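You operate a simulated robot arm through the tools that you are given. There is no shell and no other tool.

Carry out the task below with a simulated robot arm. There is one attempt and no reset: what you move stays moved.

TASK
Put things in order on the top of the gauge bench. At the end: the yellow sponge is in the purple crate; the brass valve body from the top of the gauge bench stands where the yellow sponge stood; the gold flow plug from the top of the gauge bench stands where the brass valve body stood; the silver stop block (marked "SEVEN") from the top of the gauge bench stands on top of the white filter element; whatever was shut is shut again. Leave all else as you found it, and nothing knocked over.

It is judged by the outcome, as a careful person would: the job done as asked, and still so three seconds after it is handed in. It fails if anything else is knocked over, pushed out of place, dropped, spilled or broken.

THE ROBOT
A 5-joint arm with a two-finger parallel gripper, fixed in place. Base frame: the origin is at the foot of the arm, x ahead of it, y to its left, z up; the work surface is at about z = 0. Units: mm, rad, N and s.
With the tool pointing down near the work surface it reaches from about 260 to 600 mm from the base axis. Its first joint turns from -1.152 to 1.152 rad. The tool tilts only in the upright plane through the base axis and itself; it spins freely about its own axis. Payload 1.57 kg.
The TCP is the grasp point between the finger pads, 30 mm short of the fingertips. In the tool frame z runs along the fingers and y along their closing line. Largest opening 80 mm; finger width 17, thickness 12; the body of the gripper, 40 by 82 mm, starts 80 mm behind the TCP.
Orientation is told as [roll, pitch, yaw] about the base's x, y, z axes, in that order, counted from this pose: with the fingers straight down and closing along the base's y, the tool's x points along the base's -x, its y along +y and its z along -z.

THE INTERFACE
- The arm moves only by the tool drive_tool. Its argument "motion" is a list that holds one entry, the list of rows, each a list of 6 numbers: the shift along the base's x, y, z in units of 400 mm (1.0 is 400 mm), then the turn, a rotation vector about the base's x, y, z in units of 120 degrees (1.0 is 120 degrees). In form: [[[x, y, z, ax, ay, az], ...]]. A call has 1 to 20 rows; each row is the pose to reach, as a shift and turn from the pose commanded when the call began. "hand" is the opening, from 0 (shut) to 1 (fully open), set as the call begins (left out, the last holds). A call with a number of a shift or a turn outside -1 to 1 is refused whole. Rows are played at 5 a second. More than 50 mm and 0.15 rad between two rows, or a gripper value outside its range, and nothing of the call is played. Where a pose cannot be reached the arm comes as near as it can. A force on the tool above 40 N (or 10 N above the force at the start of the call, whichever is more), or a blocked arm, ends the call early, and 0.2 s more pass. The fingers move at their own pace (about 153 mm/s each) and stop on an object; they squeeze with about 28 N. The grip force told is the motor's: it shows also when the fingers shut on nothing. Time passes only in rows, and 0.2 s behind the last, so rows that repeat a pose let the fingers close. The reply holds the time, the measured pose of the TCP, the force on the tool along the base axes, the opening and the grip force, in the units named above and with some noise, with the torque about the TCP (base axes, N m) and any sound that the robot's microphone picked up.
- Cameras (640 x 400 px; columns grow to the right, rows downward): "scene" is fixed at [55, 413.1, 522.7]; the picture's right is [-0.54, -0.84, 0.00], its down [-0.49, 0.32, -0.81] and it looks along [0.68, -0.44, -0.59] (base axes); focal length 224 px, centre (320, 200). "wrist" rides on the gripper at [72, -7, -122] in the tool frame; the picture's right is [0.09, 1.00, 0.00], its down [-0.84, 0.08, -0.54] and it looks along [-0.54, 0.05, 0.84] (tool axes); focal length 238 px, centre (320, 200). There is no depth. A picture from a camera that has moved, and an enlarged one, comes with that camera's place and axes in the base frame and with its lens.
- snapshot(camera): a new picture of that camera. The clock stands still meanwhile.
- close_up(camera, box): a new picture of the part [left, top, right, bottom] of that camera's present view, enlarged. The clock stands still meanwhile.
- hand_in(): hands the job in; it is judged then, once.

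Nothing tells you positions but the pictures and the camera data. Unless the task says otherwise, let go and move clear before handing in.

The tools are called after "Call:" as name(argument=value, ...) on one line, values as JSON. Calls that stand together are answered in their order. drive_tool: Moves the arm, as the interface text tells. Its arguments: {"type":"object","properties":{"motion":{"type":"array","items":{"type":"array","items":{"type":"array","items":{"type":"number"}}}},"hand":{"type":"number"}},"required":["motion"]} The other tools are called the same way: snapshot (camera) takes a picture; close_up (camera, box) takes an enlarged picture of a part of a camera's view; hand_in () hands the job in.

At the start:

```text
time: 0.0
eef_pos: [343.0, 30.3, 393.1]
tcp_rot: [0.001, 0.0, 0.0]
wrist_force: [-0.3, -0.4, 0.0]
ft_torque: [-0.01, -0.02, -0.01]
opening: 80.0
grasp_force: 0.1
```

scene: 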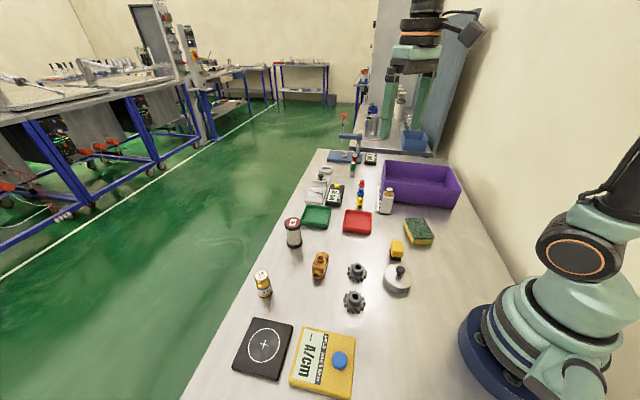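
wrist: 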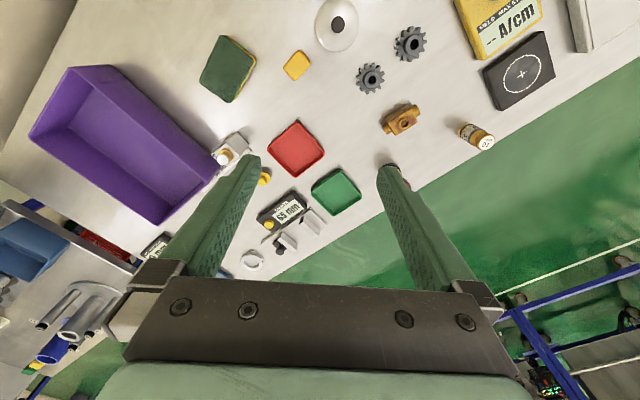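

I see a bench with a purple crate, a yellow/green sponge, a brass valve body, a gold-ish part, a red and a green tray and other items. I'll enlarge the views first to identify everything.

Call:
close_up(camera="scene", box=[280, 140, 480, 265])

Call:
close_up(camera="scene", box=[220, 210, 460, 360])

Call:
close_up(camera="wrist", box=[180, 0, 560, 240])

Call:
close_up(camera="wrist", box=[0, 60, 360, 290])

```text
3.20 times, centred on (380, 202) of scene
camera zoom: at [55.0, 413.1, 522.7], right [-0.54, -0.84, 0.0], down [-0.49, 0.32, -0.81], along [0.68, -0.44, -0.59], focal length 718 px, centre (128, 192)
```

zoom: 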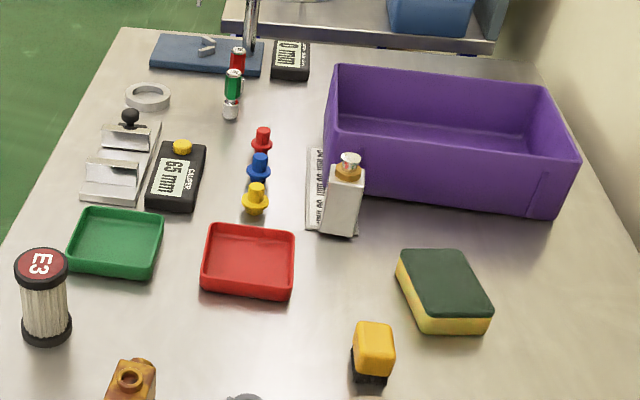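

```text
2.67 times, centred on (340, 285) of scene
camera zoom: at [55.0, 413.1, 522.7], right [-0.54, -0.84, 0.0], down [-0.49, 0.32, -0.81], along [0.68, -0.44, -0.59], focal length 598 px, centre (267, -27)
```

zoom: 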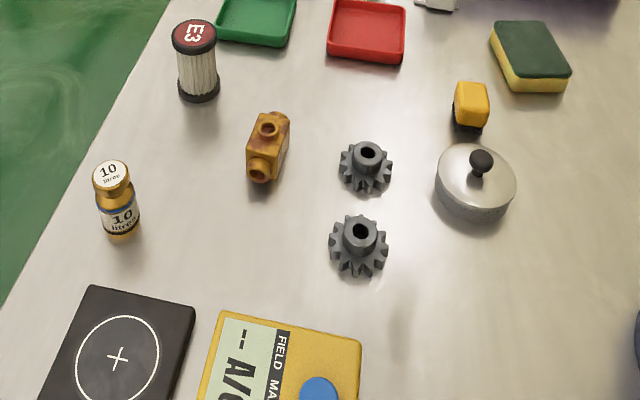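

```text
1.67 times, centred on (370, 120) of wrist
camera zoom: at [270.8, 24.1, 514.3], right [-0.09, 1.0, 0.0], down [0.84, 0.08, 0.54], along [0.54, 0.05, -0.84], focal length 397 px, centre (237, 333)
```

zoom: 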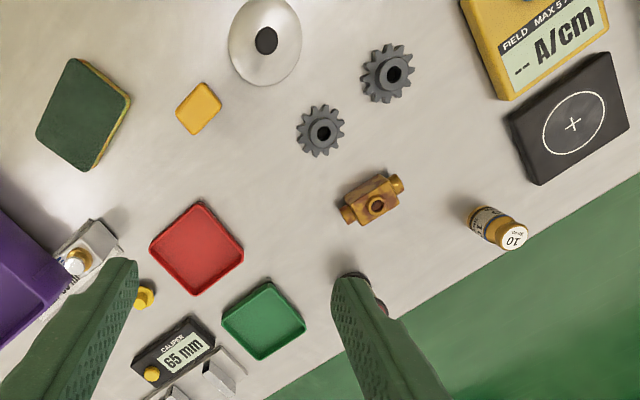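

```text
1.74 times, centred on (180, 175) of wrist
camera zoom: at [270.8, 24.1, 514.3], right [-0.09, 1.0, 0.0], down [0.84, 0.08, 0.54], along [0.54, 0.05, -0.84], focal length 414 px, centre (564, 244)
```

zoom: 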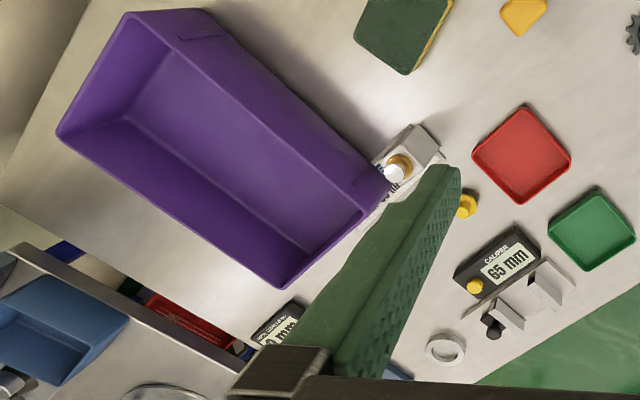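

I'll look closer at the ambiguous items: the silver box with the gold cap, the small plugs, the yellow/black item, and the things at the far end.

Call:
close_up(camera="scene", box=[350, 175, 410, 220])

Call:
close_up(camera="scene", box=[300, 145, 390, 215])

Call:
close_up(camera="scene", box=[370, 210, 450, 300])

Call:
close_up(camera="scene", box=[240, 210, 340, 310])

Call:
close_up(camera="wrist", box=[190, 110, 290, 200])

Call:
close_up(camera="scene", box=[330, 80, 450, 170])

```text
8.89 times, centred on (380, 198) of scene
camera zoom: at [55.0, 413.1, 522.7], right [-0.54, -0.84, 0.0], down [-0.49, 0.32, -0.81], along [0.68, -0.44, -0.59], focal length 1995 px, centre (-213, 222)
```

zoom: 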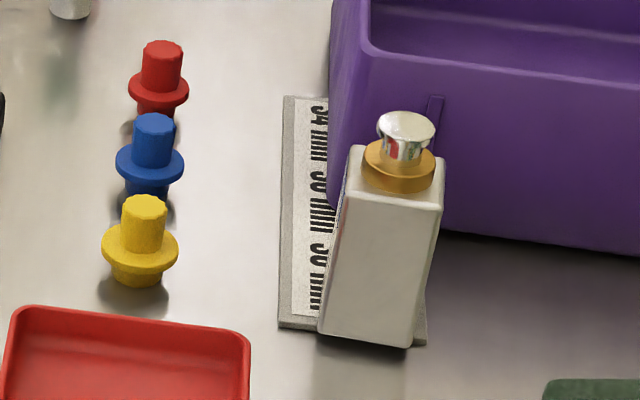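

```text
5.71 times, centred on (345, 180) of scene
camera zoom: at [55.0, 413.1, 522.7], right [-0.54, -0.84, 0.0], down [-0.49, 0.32, -0.81], along [0.68, -0.44, -0.59], focal length 1282 px, centre (177, 314)
```

zoom: 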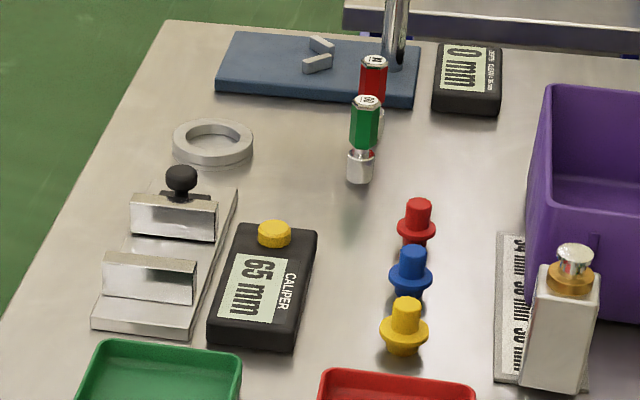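

```text
4.44 times, centred on (410, 255) of scene
camera zoom: at [55.0, 413.1, 522.7], right [-0.54, -0.84, 0.0], down [-0.49, 0.32, -0.81], along [0.68, -0.44, -0.59], focal length 998 px, centre (-80, -44)
```

zoom: 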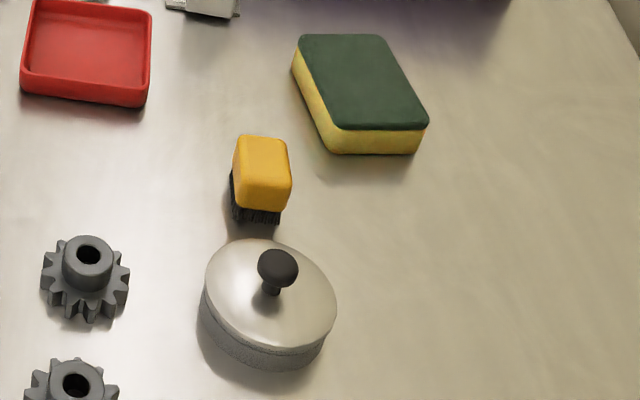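

```text
4.00 times, centred on (290, 260) of scene
camera zoom: at [55.0, 413.1, 522.7], right [-0.54, -0.84, 0.0], down [-0.49, 0.32, -0.81], along [0.68, -0.44, -0.59], focal length 898 px, centre (440, -40)
```

zoom: 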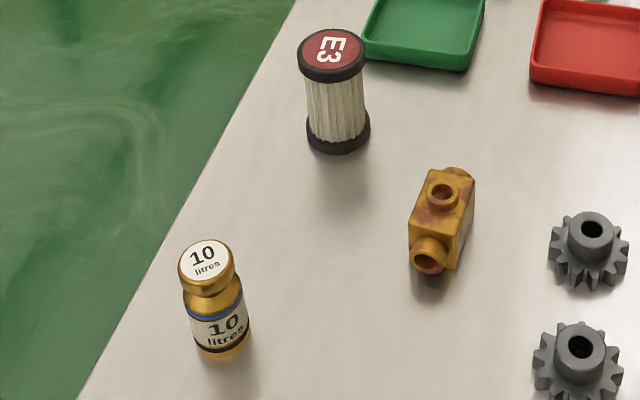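

```text
4.44 times, centred on (240, 155) of wrist
camera zoom: at [270.8, 24.1, 514.3], right [-0.09, 1.0, 0.0], down [0.84, 0.08, 0.54], along [0.54, 0.05, -0.84], focal length 1059 px, centre (676, 400)
```

zoom: 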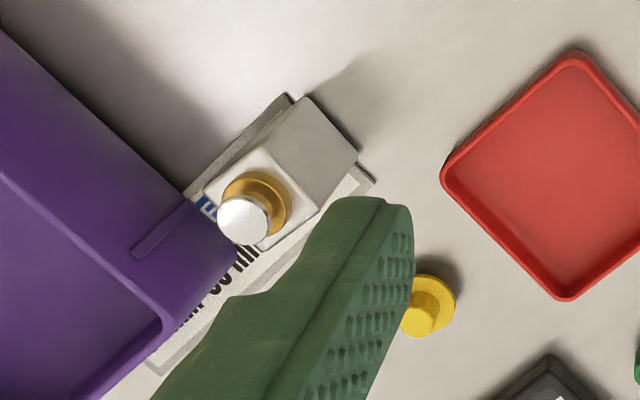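

```text
4.44 times, centred on (390, 125) of scene
camera zoom: at [55.0, 413.1, 522.7], right [-0.54, -0.84, 0.0], down [-0.49, 0.32, -0.81], along [0.68, -0.44, -0.59], focal length 998 px, centre (9, 533)
```

zoom: 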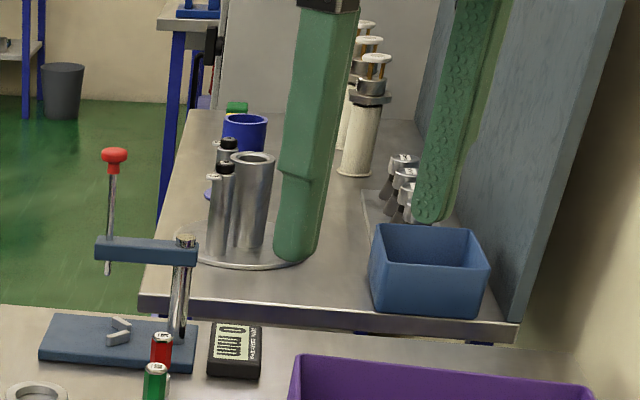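

The gold "10 litres" piece looks like the flow plug, and the "E3" canister looks like the white filter element. The SEVEN block isn't in view yet, and it may be under the lid of the round silver pot. I'll move the wrist camera around up high to see more.

Call:
drive_tool(motion=[[[0.0, -0.1, 0, 0, 0, 0], [0.0, -0.2, 0, 0, 0, 0], [0.0, -0.3, 0, 0, 0, 0], [0.0, -0.4, 0, 0, 0, 0]]], hand=1)

```text
time: 1.0
eef_pos: [344.5, -128.8, 392.1]
tcp_rot: [0.0, -0.001, 0.001]
wrist_force: [-0.2, -0.1, 0.8]
ft_torque: [-0.03, 0.04, -0.02]
opening: 79.9
grasp_force: 0.0
```

Call:
snapshot(camera="wrist")

Call:
snapshot(camera="scene")

```text
taken
camera wrist: at [271.2, -135.8, 514.1], right [-0.09, 1.0, 0.0], down [0.84, 0.08, 0.54], along [0.54, 0.05, -0.84], focal length 238 px, centre (320, 200)
```

wrist: 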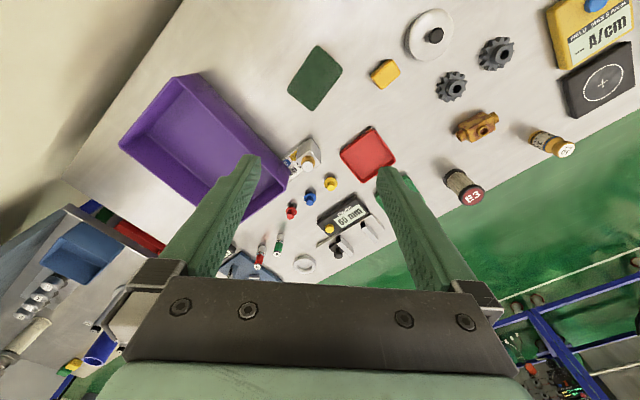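

```text
taken
```

scene: 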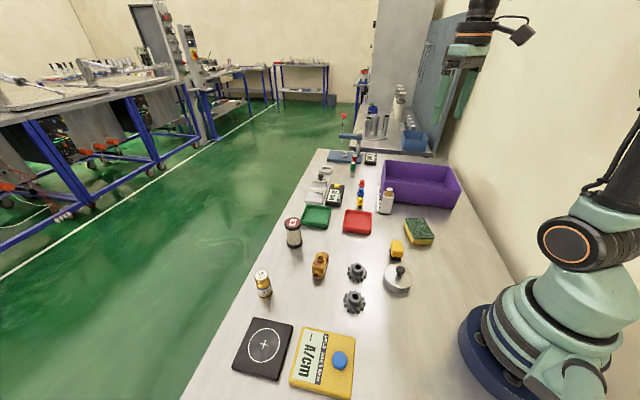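

Call:
close_up(camera="wrist", box=[260, 120, 400, 220])

Call:
close_up(camera="wrist", box=[100, 60, 300, 230])

Call:
close_up(camera="wrist", box=[400, 0, 640, 210])

Call:
close_up(camera="wrist", box=[220, 190, 400, 290])

```text
4.00 times, centred on (330, 170) of wrist
camera zoom: at [271.2, -135.8, 514.1], right [-0.09, 1.0, 0.0], down [0.84, 0.08, 0.54], along [0.54, 0.05, -0.84], focal length 953 px, centre (280, 320)
```

zoom: 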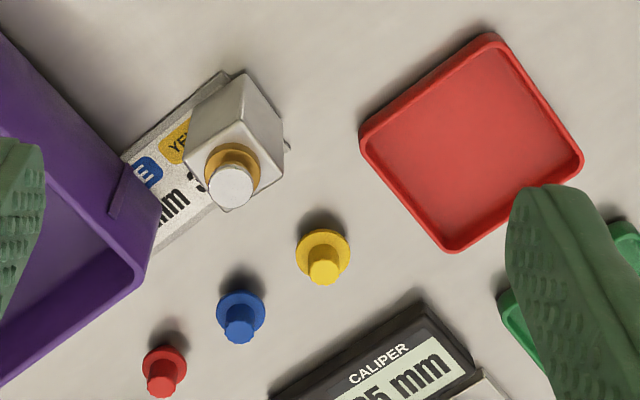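

```text
2.35 times, centred on (200, 145) of wrist
camera zoom: at [271.2, -135.8, 514.1], right [-0.09, 1.0, 0.0], down [0.84, 0.08, 0.54], along [0.54, 0.05, -0.84], focal length 561 px, centre (602, 329)
```

zoom: 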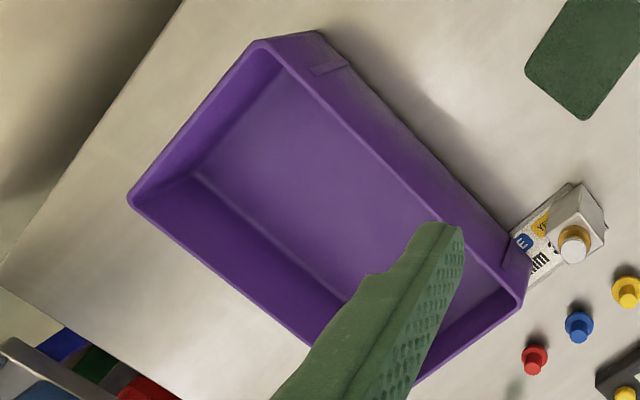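

```text
1.90 times, centred on (520, 105) of wrist
camera zoom: at [271.2, -135.8, 514.1], right [-0.09, 1.0, 0.0], down [0.84, 0.08, 0.54], along [0.54, 0.05, -0.84], focal length 454 px, centre (-61, 381)
```

zoom: 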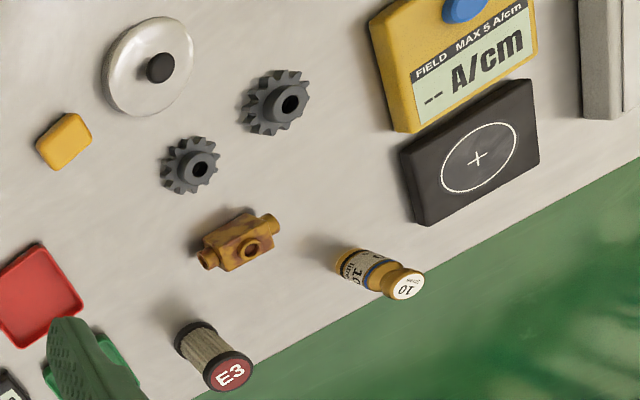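

```text
3.56 times, centred on (310, 240) of wrist
camera zoom: at [271.2, -135.8, 514.1], right [-0.09, 1.0, 0.0], down [0.84, 0.08, 0.54], along [0.54, 0.05, -0.84], focal length 848 px, centre (356, 58)
```

zoom: 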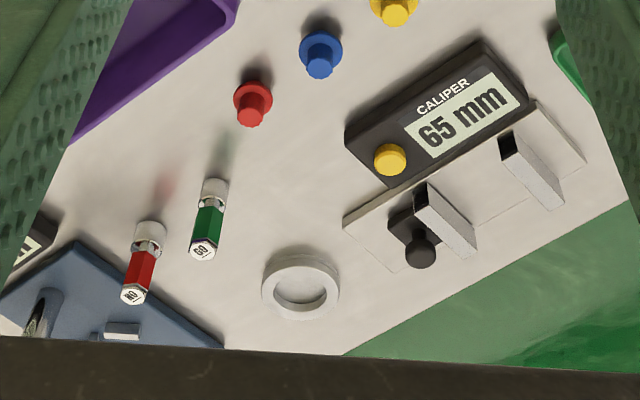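

The card beside the bottle seems to be a colour and size key. There is also a grey object at the near left end of the bench, so I'll turn the wrist camera toward that side.

Call:
drive_tool(motion=[[[-0.005, 0.057, 0, 0, 0, 0.068], [-0.01, 0.114, 0, 0, 0, 0.136], [-0.015, 0.171, 0, 0, 0, 0.204], [-0.02, 0.228, 0, 0, 0, 0.272], [-0.025, 0.285, 0, 0, 0, 0.34], [-0.03, 0.342, 0, 0, 0, 0.408], [-0.035, 0.399, 0, 0, 0, 0.476], [-0.04, 0.456, 0, 0, 0, 0.544], [-0.045, 0.513, 0, 0, 0, 0.612], [-0.05, 0.57, 0, 0, 0, 0.68], [-0.055, 0.625, 0, 0, 0, 0.748]]], hand=1)

```text
time: 3.4
eef_pos: [322.1, 120.6, 392.7]
tcp_rot: [0.0, 0.0, 1.571]
wrist_force: [0.1, -0.6, 0.1]
ft_torque: [0.02, 0.01, -0.01]
opening: 79.9
grasp_force: 0.0
```

Call:
snapshot(camera="wrist")

Call:
close_up(camera="wrist", box=[300, 0, 620, 200])

Call:
close_up(camera="wrist", box=[0, 0, 320, 200])

```text
taken
camera wrist: at [327.1, 49.4, 514.3], right [-1.0, -0.09, 0.0], down [-0.08, 0.84, 0.54], along [-0.05, 0.54, -0.84], focal length 238 px, centre (320, 200)
```

wrist: 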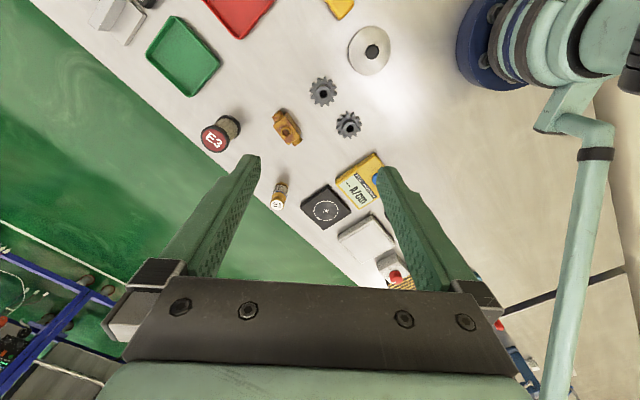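

```text
2.00 times, centred on (460, 100) of wrist
camera zoom: at [327.1, 49.4, 514.3], right [-1.0, -0.09, 0.0], down [-0.08, 0.84, 0.54], along [-0.05, 0.54, -0.84], focal length 477 px, centre (40, 400)
```

zoom: 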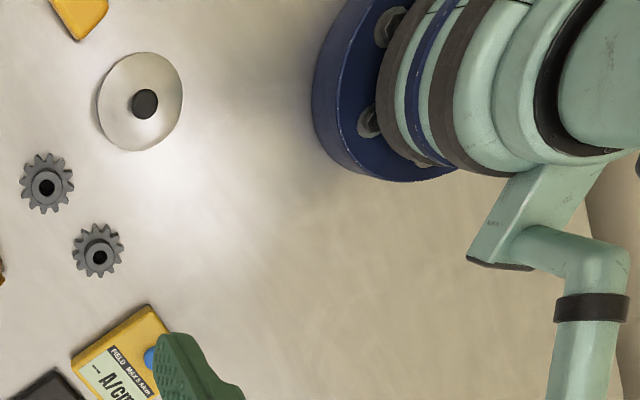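

```text
2.00 times, centred on (160, 100) of wrist
camera zoom: at [327.1, 49.4, 514.3], right [-1.0, -0.09, 0.0], down [-0.08, 0.84, 0.54], along [-0.05, 0.54, -0.84], focal length 477 px, centre (640, 400)
```

zoom: 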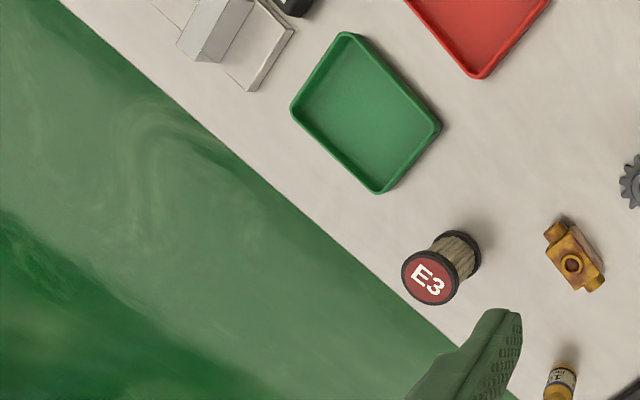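

Call:
close_up(camera="wrist", box=[260, 150, 440, 300])

Call:
drive_tool(motion=[[[-0.05, 0.06, 0, 0, 0, 0], [-0.1, 0.12, 0, 0, 0, 0], [-0.15, 0.18, 0, 0, 0, 0], [-0.2, 0.24, 0, 0, 0, 0], [-0.2, 0.3, 0, 0, 0, 0]]], hand=1)

```text
2.67 times, centred on (350, 225) of wrist
camera zoom: at [327.1, 49.4, 514.3], right [-1.0, -0.09, 0.0], down [-0.08, 0.84, 0.54], along [-0.05, 0.54, -0.84], focal length 636 px, centre (240, 133)
```

zoom: 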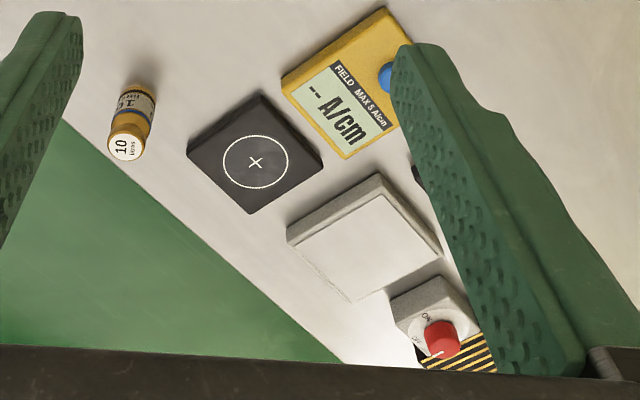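

```text
time: 4.6
eef_pos: [241.3, 240.4, 392.6]
tcp_rot: [0.001, 0.0, 1.566]
wrist_force: [0.1, -0.5, -0.9]
ft_torque: [-0.02, 0.01, -0.03]
opening: 79.9
grasp_force: 0.1
```

Call:
snapshot(camera="wrist")

Call:
close_up(camera="wrist", box=[200, 60, 420, 200])

```text
taken
camera wrist: at [247.1, 169.0, 514.6], right [-1.0, -0.09, 0.0], down [-0.07, 0.84, 0.54], along [-0.05, 0.54, -0.84], focal length 238 px, centre (320, 200)
```

wrist: 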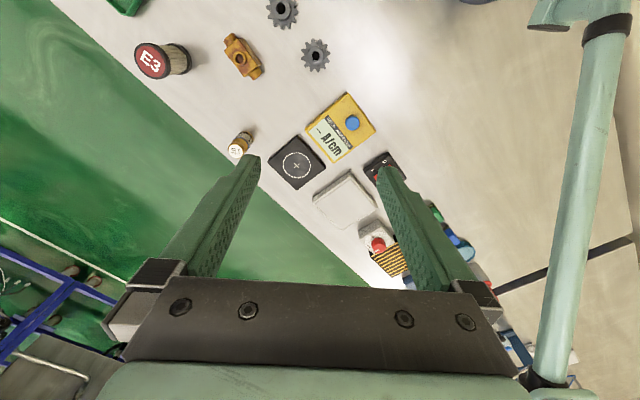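

```text
2.86 times, centred on (310, 130) of wrist
camera zoom: at [247.1, 169.0, 514.6], right [-1.0, -0.09, 0.0], down [-0.07, 0.84, 0.54], along [-0.05, 0.54, -0.84], focal length 681 px, centre (349, 400)
```

zoom: 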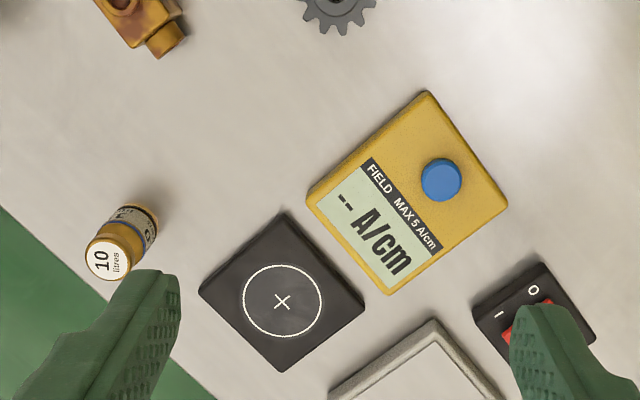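

More items are showing at the near end of the bench (a switch, a grey plate, a red button box). I'll move on and turn to see that end fully.

Call:
drive_tool(motion=[[[0, 0.03, 0, 0, 0, 0.068], [0, 0.06, 0, 0, 0, 0.136], [0, 0.09, 0, 0, 0, 0.204], [0, 0.12, 0, 0, 0, 0.272], [0, 0.12, 0, 0, 0, 0.34]]], hand=1)

```text
time: 5.8
eef_pos: [241.5, 288.3, 390.7]
tcp_rot: [0.0, 0.0, 2.282]
wrist_force: [0.1, 0.2, 0.1]
ft_torque: [0.0, 0.02, 0.01]
opening: 79.9
grasp_force: 0.1
```

Call:
snapshot(camera="wrist")

Call:
close_up(camera="wrist", box=[180, 60, 460, 290])

```text
taken
camera wrist: at [292.6, 238.6, 514.6], right [-0.69, -0.72, 0.0], down [-0.6, 0.58, 0.54], along [-0.39, 0.38, -0.84], focal length 238 px, centre (320, 200)
```

wrist: 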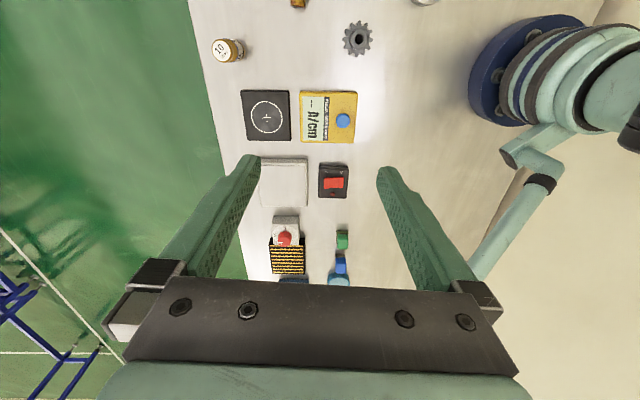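

```text
1.74 times, centred on (320, 175) of wrist
camera zoom: at [292.6, 238.6, 514.6], right [-0.69, -0.72, 0.0], down [-0.6, 0.58, 0.54], along [-0.39, 0.38, -0.84], focal length 414 px, centre (320, 244)
```

zoom: 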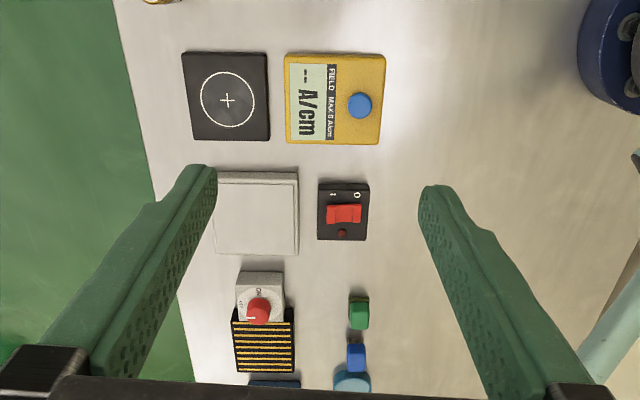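

The near-end items are out of reach and none looks like a stop block. Before opening anything I'll check the hidden faces of the silver/white box by the crate, moving the camera round to its far side.

Call:
drive_tool(motion=[[[0.053, -0.095, -0.027, 0, 0, 0], [0.106, -0.19, -0.054, 0, 0, 0], [0.159, -0.285, -0.081, 0, 0, 0], [0.212, -0.38, -0.108, 0, 0, 0], [0.265, -0.475, -0.135, 0, 0, 0], [0.318, -0.57, -0.162, 0, 0, 0]]], hand=1)

Call:
drive_tool(motion=[[[0.053, -0.095, -0.027, 0, 0, 0], [0.106, -0.19, -0.054, 0, 0, 0], [0.159, -0.285, -0.081, 0, 0, 0], [0.212, -0.38, -0.108, 0, 0, 0], [0.265, -0.475, -0.135, 0, 0, 0], [0.318, -0.57, -0.162, 0, 0, 0]]], hand=1)

Call:
snapshot(camera="wrist")

Call:
snapshot(camera="scene")

```text
time: 7.2
eef_pos: [369.6, 60.4, 327.6]
tcp_rot: [-0.001, 0.002, 2.281]
wrist_force: [0.9, -0.1, -0.1]
ft_torque: [0.03, -0.02, -0.02]
opening: 79.9
grasp_force: 0.0
```

```text
time: 8.6
eef_pos: [496.6, -167.1, 262.4]
tcp_rot: [-0.001, -0.001, 2.279]
wrist_force: [0.0, -1.0, -0.6]
ft_torque: [0.0, 0.01, 0.01]
opening: 79.7
grasp_force: 0.1
```

```text
taken
camera wrist: at [547.4, -217.3, 385.5], right [-0.7, -0.72, 0.0], down [-0.6, 0.58, 0.54], along [-0.39, 0.38, -0.84], focal length 238 px, centre (320, 200)
```

wrist: 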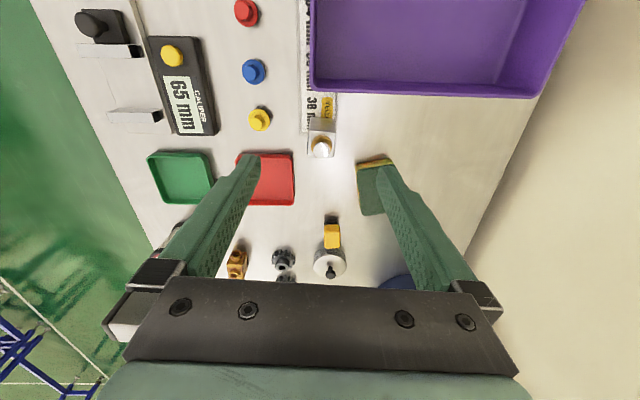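

```text
taken
```

scene: 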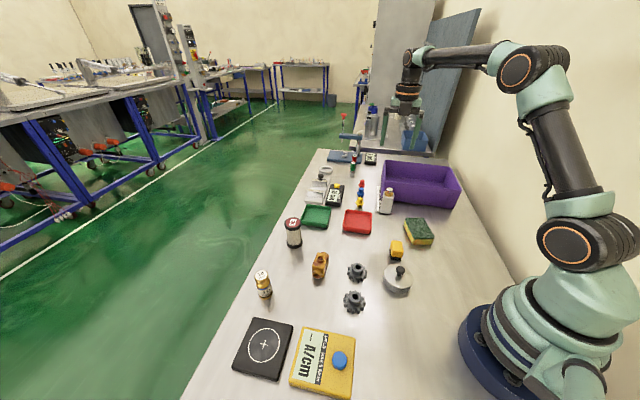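

Call:
close_up(camera="wrist", box=[280, 70, 380, 170])

Call:
close_up(camera="wrist", box=[290, 0, 400, 100])

Call:
close_up(camera="wrist", box=[280, 200, 380, 290])

Call:
close_up(camera="wrist", box=[30, 0, 230, 150])

```text
4.00 times, centred on (330, 120) of wrist
camera zoom: at [547.4, -217.3, 385.5], right [-0.7, -0.72, 0.0], down [-0.6, 0.58, 0.54], along [-0.39, 0.38, -0.84], focal length 953 px, centre (280, 520)
```

zoom: 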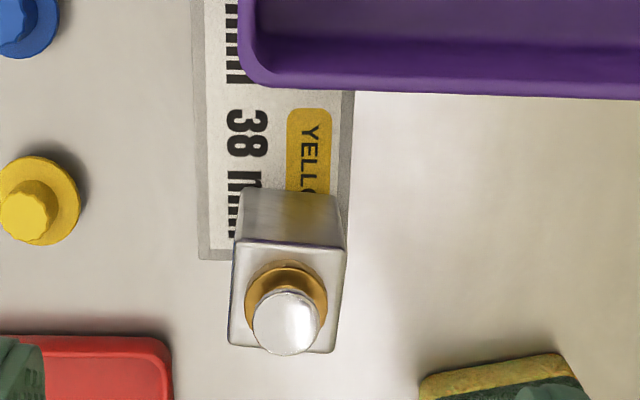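

```text
4.00 times, centred on (345, 50) of wrist
camera zoom: at [547.4, -217.3, 385.5], right [-0.7, -0.72, 0.0], down [-0.6, 0.58, 0.54], along [-0.39, 0.38, -0.84], focal length 953 px, centre (220, 800)
```

zoom: 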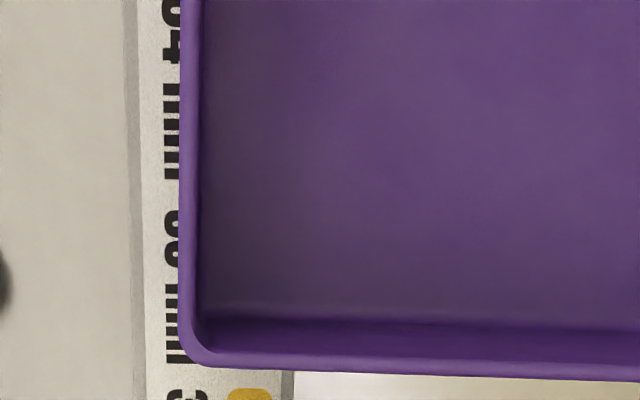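

```text
4.44 times, centred on (330, 245) of wrist
camera zoom: at [547.4, -217.3, 385.5], right [-0.7, -0.72, 0.0], down [-0.6, 0.58, 0.54], along [-0.39, 0.38, -0.84], focal length 1059 px, centre (276, 0)
```

zoom: 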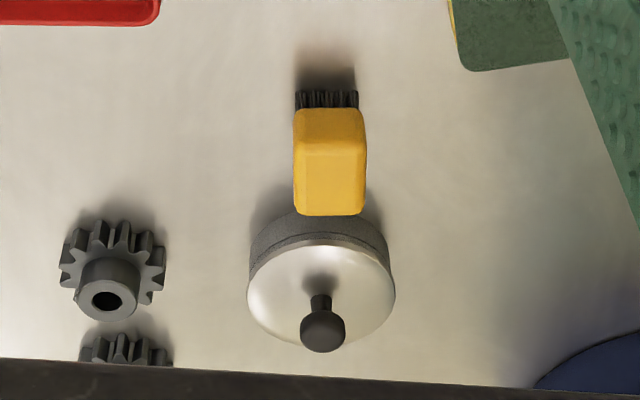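

```text
2.67 times, centred on (130, 75) of wrist
camera zoom: at [547.4, -217.3, 385.5], right [-0.7, -0.72, 0.0], down [-0.6, 0.58, 0.54], along [-0.39, 0.38, -0.84], focal length 636 px, centre (827, 533)
```

zoom: 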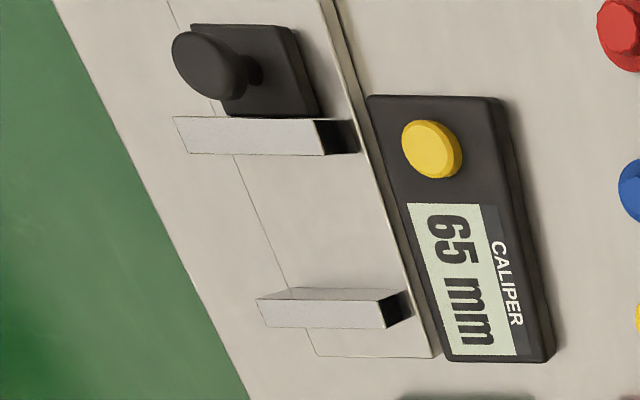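

None of the four faces of the box by the crate shows a mark, and neither does its cap, so it's just a bottle. The SEVEN block is most likely under the lid of the round pot. I'll start with the sponge and hover above it to measure it.

Call:
drive_tool(motion=[[[-0.084, 0.0135, -0.03, 0, 0, 0.027], [-0.168, 0.027, -0.06, 0, 0, 0.055], [-0.252, 0.04, -0.09, 0, 0, 0.082], [-0.336, 0.054, -0.12, 0, 0, 0.11], [-0.42, 0.0675, -0.15, 0, 0, 0.137]]], hand=1)

Call:
snapshot(camera="wrist")

```text
time: 9.8
eef_pos: [328.2, -140.7, 202.8]
tcp_rot: [0.002, 0.0, 2.567]
wrist_force: [-1.2, -0.5, 0.3]
ft_torque: [0.0, 0.0, 0.02]
opening: 80.0
grasp_force: 0.0
```

```text
taken
camera wrist: at [391.5, -173.9, 325.6], right [-0.46, -0.89, 0.0], down [-0.75, 0.39, 0.54], along [-0.48, 0.25, -0.84], focal length 238 px, centre (320, 200)
```

wrist: 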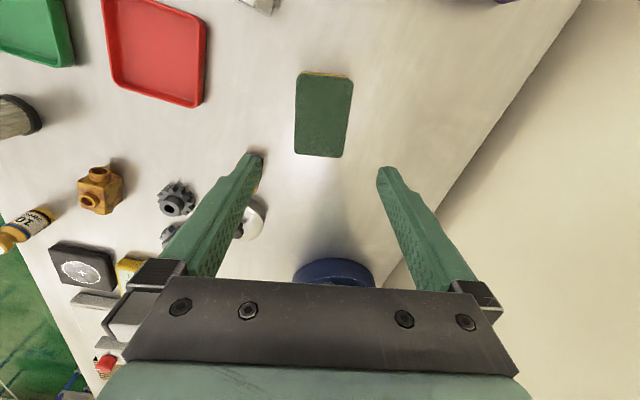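

Call:
close_up(camera="wrist", box=[260, 50, 388, 180])

Call:
close_up(camera="scene", box=[390, 205, 450, 255])

```text
3.08 times, centred on (324, 115) of wrist
camera zoom: at [391.5, -173.9, 325.6], right [-0.46, -0.89, 0.0], down [-0.75, 0.39, 0.54], along [-0.48, 0.25, -0.84], focal length 733 px, centre (308, 462)
```

zoom: 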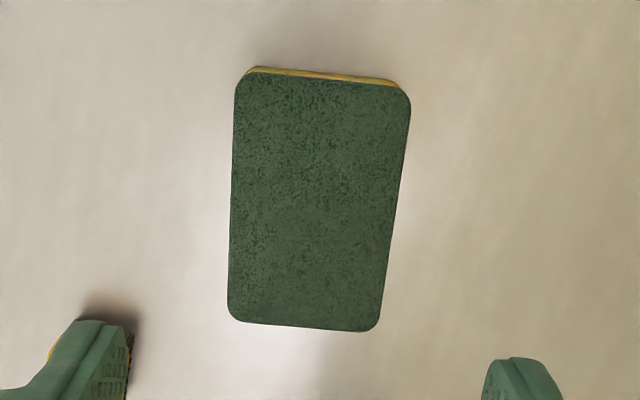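

```text
8.00 times, centred on (420, 230) of scene
camera zoom: at [55.0, 413.1, 522.7], right [-0.54, -0.84, 0.0], down [-0.49, 0.32, -0.81], along [0.68, -0.44, -0.59], focal length 1795 px, centre (-480, -40)
```

zoom: 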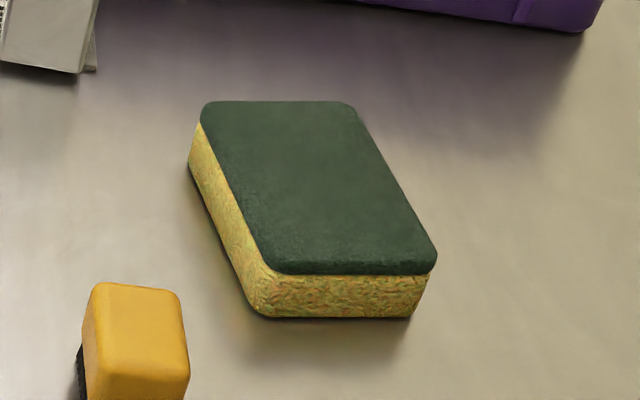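

The sponge is about 95×64×28 mm, centred near (325, -141) with its long axis at about -32°, and the fingers already line up with its short side. I'll descend and grip it.

Call:
drive_tool(motion=[[[-0.006, 0, -0.1, 0, 0, 0.008], [-0.006, 0, -0.2, 0, 0, 0.008], [-0.006, 0, -0.3, 0, 0, 0.008], [-0.006, 0, -0.36, 0, 0, 0.008], [-0.006, 0, -0.39, 0, 0, 0.008], [-0.006, 0, -0.415, 0, 0, 0.008]]], hand=1)

Call:
snapshot(camera="wrist")

Call:
close_up(camera="scene", box=[370, 170, 470, 260])

```text
time: 11.2
eef_pos: [325.8, -141.1, 35.2]
tcp_rot: [0.001, 0.002, 2.584]
wrist_force: [-0.1, -0.4, -0.1]
ft_torque: [-0.01, -0.01, 0.03]
opening: 79.8
grasp_force: 0.0
```

```text
taken
camera wrist: at [389.6, -172.6, 158.2], right [-0.45, -0.89, 0.0], down [-0.75, 0.38, 0.54], along [-0.48, 0.24, -0.84], focal length 238 px, centre (320, 200)
```

wrist: 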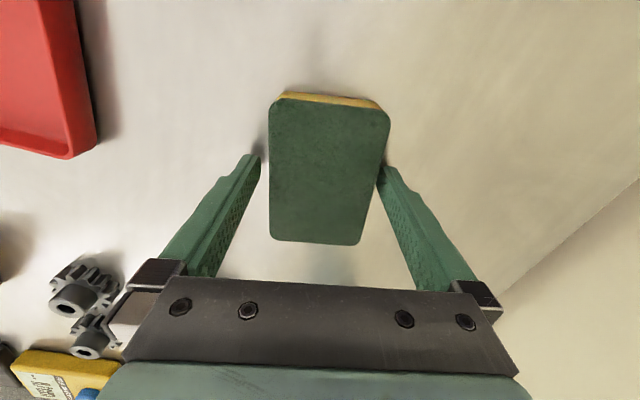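

```text
4.44 times, centred on (420, 215) of scene
camera zoom: at [55.0, 413.1, 522.7], right [-0.54, -0.84, 0.0], down [-0.49, 0.32, -0.81], along [0.68, -0.44, -0.59], focal length 998 px, centre (-124, 133)
```

zoom: 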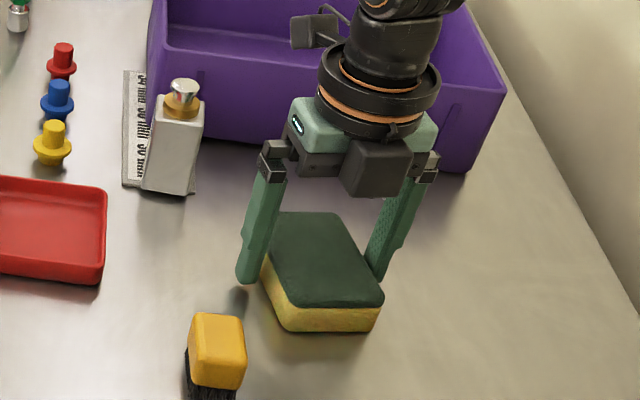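

Call:
drive_tool(motion=[[[0, 0, 0, 0, 0, 0], [0, 0, 0, 0, 0, 0], [0, 0, 0, 0, 0, 0], [0, 0, 0, 0, 0, 0]]], hand=0)

Call:
drive_tool(motion=[[[0, 0, 0.02, 0, 0, 0], [0, 0, 0.06, 0, 0, 0], [0, 0, 0.14, 0, 0, 0], [0, 0, 0.24, 0, 0, 0], [0, 0, 0.34, 0, 0, 0]]])

Call:
snapshot(camera="wrist")

Call:
snapshot(camera="scene")

```text
time: 12.2
eef_pos: [326.3, -140.6, 36.5]
tcp_rot: [0.0, -0.001, 2.584]
wrist_force: [-0.2, 0.5, -0.5]
ft_torque: [-0.03, 0.0, 0.0]
opening: 62.8
grasp_force: 27.7
```

```text
time: 13.4
eef_pos: [324.5, -140.2, 173.1]
tcp_rot: [0.0, 0.0, 2.583]
wrist_force: [0.3, 0.0, -0.3]
ft_torque: [0.0, -0.02, 0.01]
opening: 63.0
grasp_force: 28.0
```

```text
taken
camera wrist: at [389.2, -171.5, 294.8], right [-0.45, -0.89, 0.0], down [-0.75, 0.38, 0.54], along [-0.48, 0.24, -0.84], focal length 238 px, centre (320, 200)
```

wrist: 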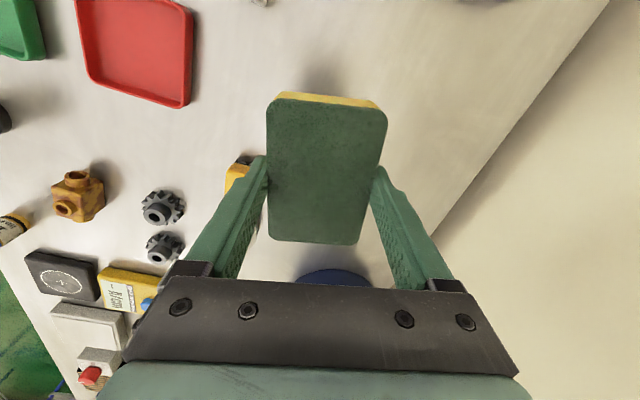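

```text
taken
```

scene: 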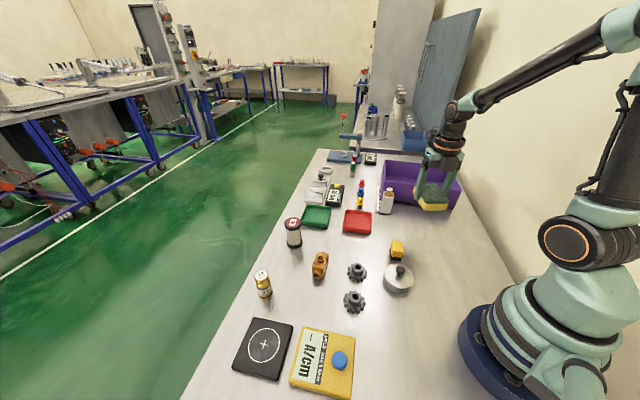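

The sponge is held firmly. I estimate the crate's front rim runs from about (337, -380) to (540, -188) at z≈72, so I'll carry the sponge over the near half of the crate.

Call:
drive_tool(motion=[[[0.045, -0.082, -0.008, 0, 0, -0.017], [0.09, -0.163, -0.017, 0, 0, -0.035], [0.135, -0.245, -0.025, 0, 0, -0.052], [0.18, -0.327, -0.034, 0, 0, -0.069], [0.225, -0.409, -0.042, 0, 0, -0.086], [0.27, -0.49, -0.05, 0, 0, -0.104], [0.3155, -0.572, -0.059, 0, 0, -0.121]]])

Call:
snapshot(camera="wrist")

Call:
close_up(camera="scene", box=[360, 120, 500, 230])

```text
time: 15.0
eef_pos: [452.4, -369.0, 149.1]
tcp_rot: [0.001, 0.0, 2.324]
wrist_force: [-0.4, 0.7, 0.3]
ft_torque: [-0.03, 0.01, -0.01]
opening: 63.2
grasp_force: 27.6
out of reach, approached as far as the arm can: row 2, 3, 4, 5, 6
```

```text
taken
camera wrist: at [505.2, -416.7, 270.4], right [-0.66, -0.75, 0.0], down [-0.63, 0.56, 0.54], along [-0.41, 0.36, -0.84], focal length 238 px, centre (320, 200)
```

wrist: 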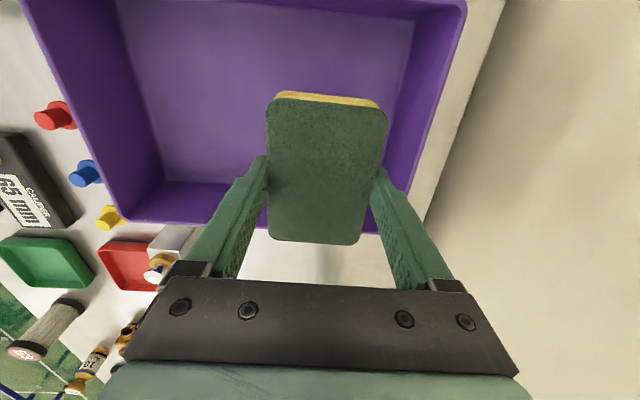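

```text
3.64 times, centred on (430, 175) of scene
camera zoom: at [55.0, 413.1, 522.7], right [-0.54, -0.84, 0.0], down [-0.49, 0.32, -0.81], along [0.68, -0.44, -0.59], focal length 816 px, centre (-80, 291)
```

zoom: 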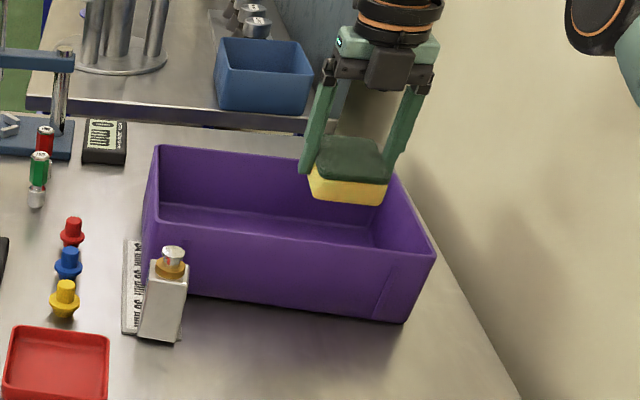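

The sponge is over the crate. I'll shift it a little away from the crate's right wall and then lower it.

Call:
drive_tool(motion=[[[0.018, 0.027, 0, 0, 0, 0.006], [0.037, 0.054, 0, 0, 0, 0.012], [0.037, 0.054, -0.08, 0, 0, 0.012], [0.037, 0.054, -0.16, 0, 0, 0.012], [0.037, 0.054, -0.21, 0, 0, 0.012], [0.037, 0.054, -0.24, 0, 0, 0.012]]])

Call:
snapshot(camera="wrist")

Call:
close_up(camera="scene", box=[360, 120, 500, 230])

```text
time: 16.4
eef_pos: [466.6, -348.1, 52.8]
tcp_rot: [0.001, 0.0, 2.355]
wrist_force: [-0.1, -0.1, 0.3]
ft_torque: [-0.05, -0.02, 0.0]
opening: 63.0
grasp_force: 28.4
```

```text
taken
camera wrist: at [520.7, -393.9, 175.4], right [-0.64, -0.77, 0.0], down [-0.65, 0.54, 0.54], along [-0.42, 0.35, -0.84], focal length 238 px, centre (320, 200)
```

wrist: 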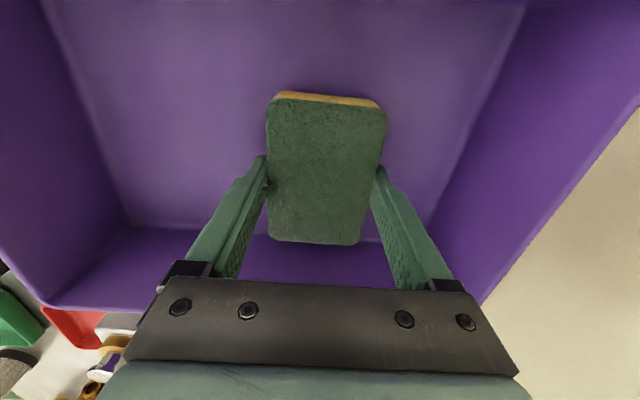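

```text
3.64 times, centred on (430, 175) of scene
camera zoom: at [55.0, 413.1, 522.7], right [-0.54, -0.84, 0.0], down [-0.49, 0.32, -0.81], along [0.68, -0.44, -0.59], focal length 816 px, centre (-80, 291)
```

zoom: 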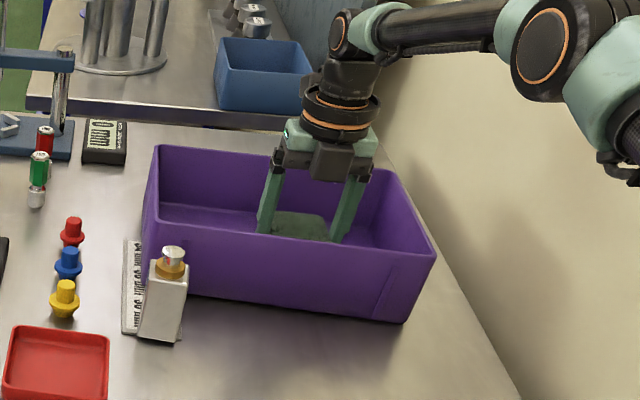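

Call:
drive_tool(motion=[[[0, 0, -0.012, 0, 0, 0], [0, 0, -0.022, 0, 0, 0], [0, 0, -0.03, 0, 0, 0]]])

```text
time: 17.2
eef_pos: [467.1, -348.6, 43.6]
tcp_rot: [0.0, 0.005, 2.354]
wrist_force: [-5.6, 2.1, 17.0]
ft_torque: [0.62, -0.06, 0.16]
opening: 63.0
grasp_force: 27.8
```

Contact with the crate floor. I'll release and lift straight out.

Call:
drive_tool(motion=[[[0, 0, 0.003, 0, 0, 0], [0, 0, 0.003, 0, 0, 0], [0, 0, 0.003, 0, 0, 0]]], hand=1)

Call:
drive_tool(motion=[[[0, 0, 0.05, 0, 0, 0], [0, 0, 0.15, 0, 0, 0], [0, 0, 0.25, 0, 0, 0], [0, 0, 0.35, 0, 0, 0], [0, 0, 0.42, 0, 0, 0]]])

Call:
snapshot(camera="wrist")

Call:
snapshot(camera="scene")

```text
time: 18.0
eef_pos: [466.5, -347.0, 42.7]
tcp_rot: [-0.002, -0.001, 2.355]
wrist_force: [-0.5, 0.3, 1.2]
ft_torque: [-0.05, 0.02, -0.01]
opening: 80.0
grasp_force: 0.0
```

```text
time: 19.2
eef_pos: [465.4, -348.8, 210.9]
tcp_rot: [0.0, -0.001, 2.354]
wrist_force: [-0.9, 0.1, -0.6]
ft_torque: [-0.04, -0.03, 0.0]
opening: 80.1
grasp_force: 0.1
```

```text
taken
camera wrist: at [520.8, -394.2, 332.3], right [-0.64, -0.77, 0.0], down [-0.65, 0.54, 0.54], along [-0.42, 0.35, -0.84], focal length 238 px, centre (320, 200)
```

wrist: 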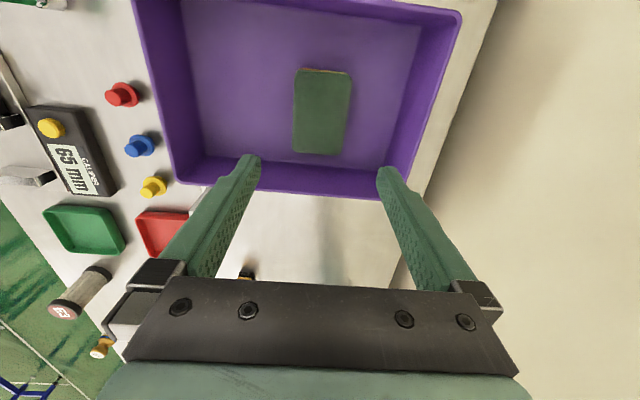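

```text
taken
```

scene: 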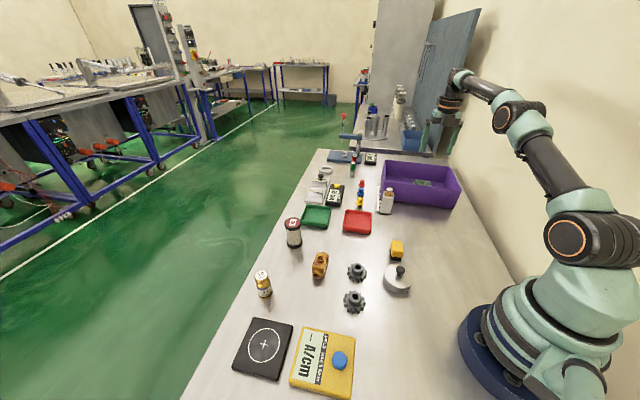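

The sponge lies flat in the crate. Next is the brass valve body at about (379, 200), so I'll move over it to measure.

Call:
drive_tool(motion=[[[-0.018, 0.114, 0, 0, 0, -0.005], [-0.036, 0.228, 0, 0, 0, -0.01], [-0.054, 0.342, 0, 0, 0, -0.015], [-0.072, 0.456, 0, 0, 0, -0.02], [-0.09, 0.57, 0, 0, 0, -0.025], [-0.109, 0.685, 0, 0, 0, -0.03]]])

Call:
drive_tool(motion=[[[-0.018, 0.114, 0, 0, 0, -0.005], [-0.036, 0.228, 0, 0, 0, -0.01], [-0.054, 0.342, 0, 0, 0, -0.015], [-0.072, 0.456, 0, 0, 0, -0.02], [-0.09, 0.57, 0, 0, 0, -0.025], [-0.109, 0.685, 0, 0, 0, -0.03]]])

Call:
snapshot(camera="wrist")

Call:
close_up(camera="wrist", box=[240, 50, 400, 180])

```text
time: 20.6
eef_pos: [424.0, -73.5, 210.0]
tcp_rot: [0.0, 0.001, 2.292]
wrist_force: [0.4, -0.5, -0.1]
ft_torque: [0.02, 0.0, 0.04]
opening: 79.7
grasp_force: 0.0
```

```text
time: 22.0
eef_pos: [379.3, 200.1, 210.6]
tcp_rot: [-0.001, 0.0, 2.228]
wrist_force: [0.5, 0.5, -0.2]
ft_torque: [-0.02, 0.01, 0.02]
opening: 80.1
grasp_force: 0.1
```

```text
taken
camera wrist: at [427.9, 147.8, 332.5], right [-0.73, -0.68, 0.0], down [-0.57, 0.61, 0.54], along [-0.37, 0.4, -0.84], focal length 238 px, centre (320, 200)
```

wrist: 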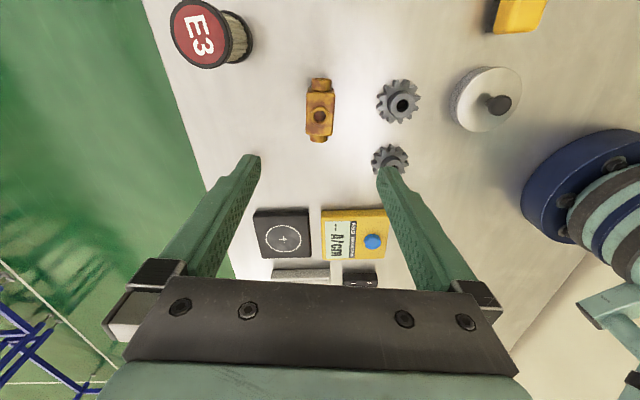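

```text
3.08 times, centred on (320, 115) of wrist
camera zoom: at [427.9, 147.8, 332.5], right [-0.73, -0.68, 0.0], down [-0.57, 0.61, 0.54], along [-0.37, 0.4, -0.84], focal length 733 px, centre (320, 462)
```

zoom: 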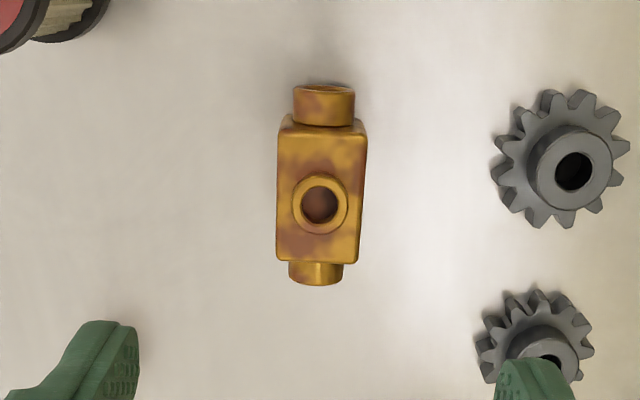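

The valve body is centred at about (381.5, 198) with its axis near -49.5°. Its block is about 33 mm wide and the top port reaches about 48 mm. I'll descend with a partly closed hand to straddle the block.

Call:
drive_tool(motion=[[[0.008, -0.005, -0.1, 0, 0, 0.022], [0.008, -0.005, -0.2, 0, 0, 0.022], [0.008, -0.005, -0.29, 0, 0, 0.022]]], hand=0.78)

Call:
snapshot(camera="wrist")

```text
time: 22.8
eef_pos: [381.7, 198.5, 93.5]
tcp_rot: [0.0, -0.001, 2.275]
wrist_force: [0.8, 0.1, -0.7]
ft_torque: [0.01, 0.01, 0.02]
opening: 62.2
grasp_force: 0.0
```

```text
taken
camera wrist: at [433.0, 147.9, 215.9], right [-0.7, -0.72, 0.0], down [-0.6, 0.59, 0.54], along [-0.39, 0.38, -0.84], focal length 238 px, centre (320, 200)
```

wrist: 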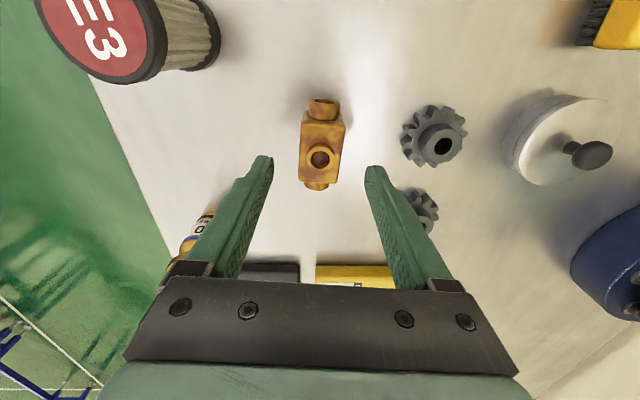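

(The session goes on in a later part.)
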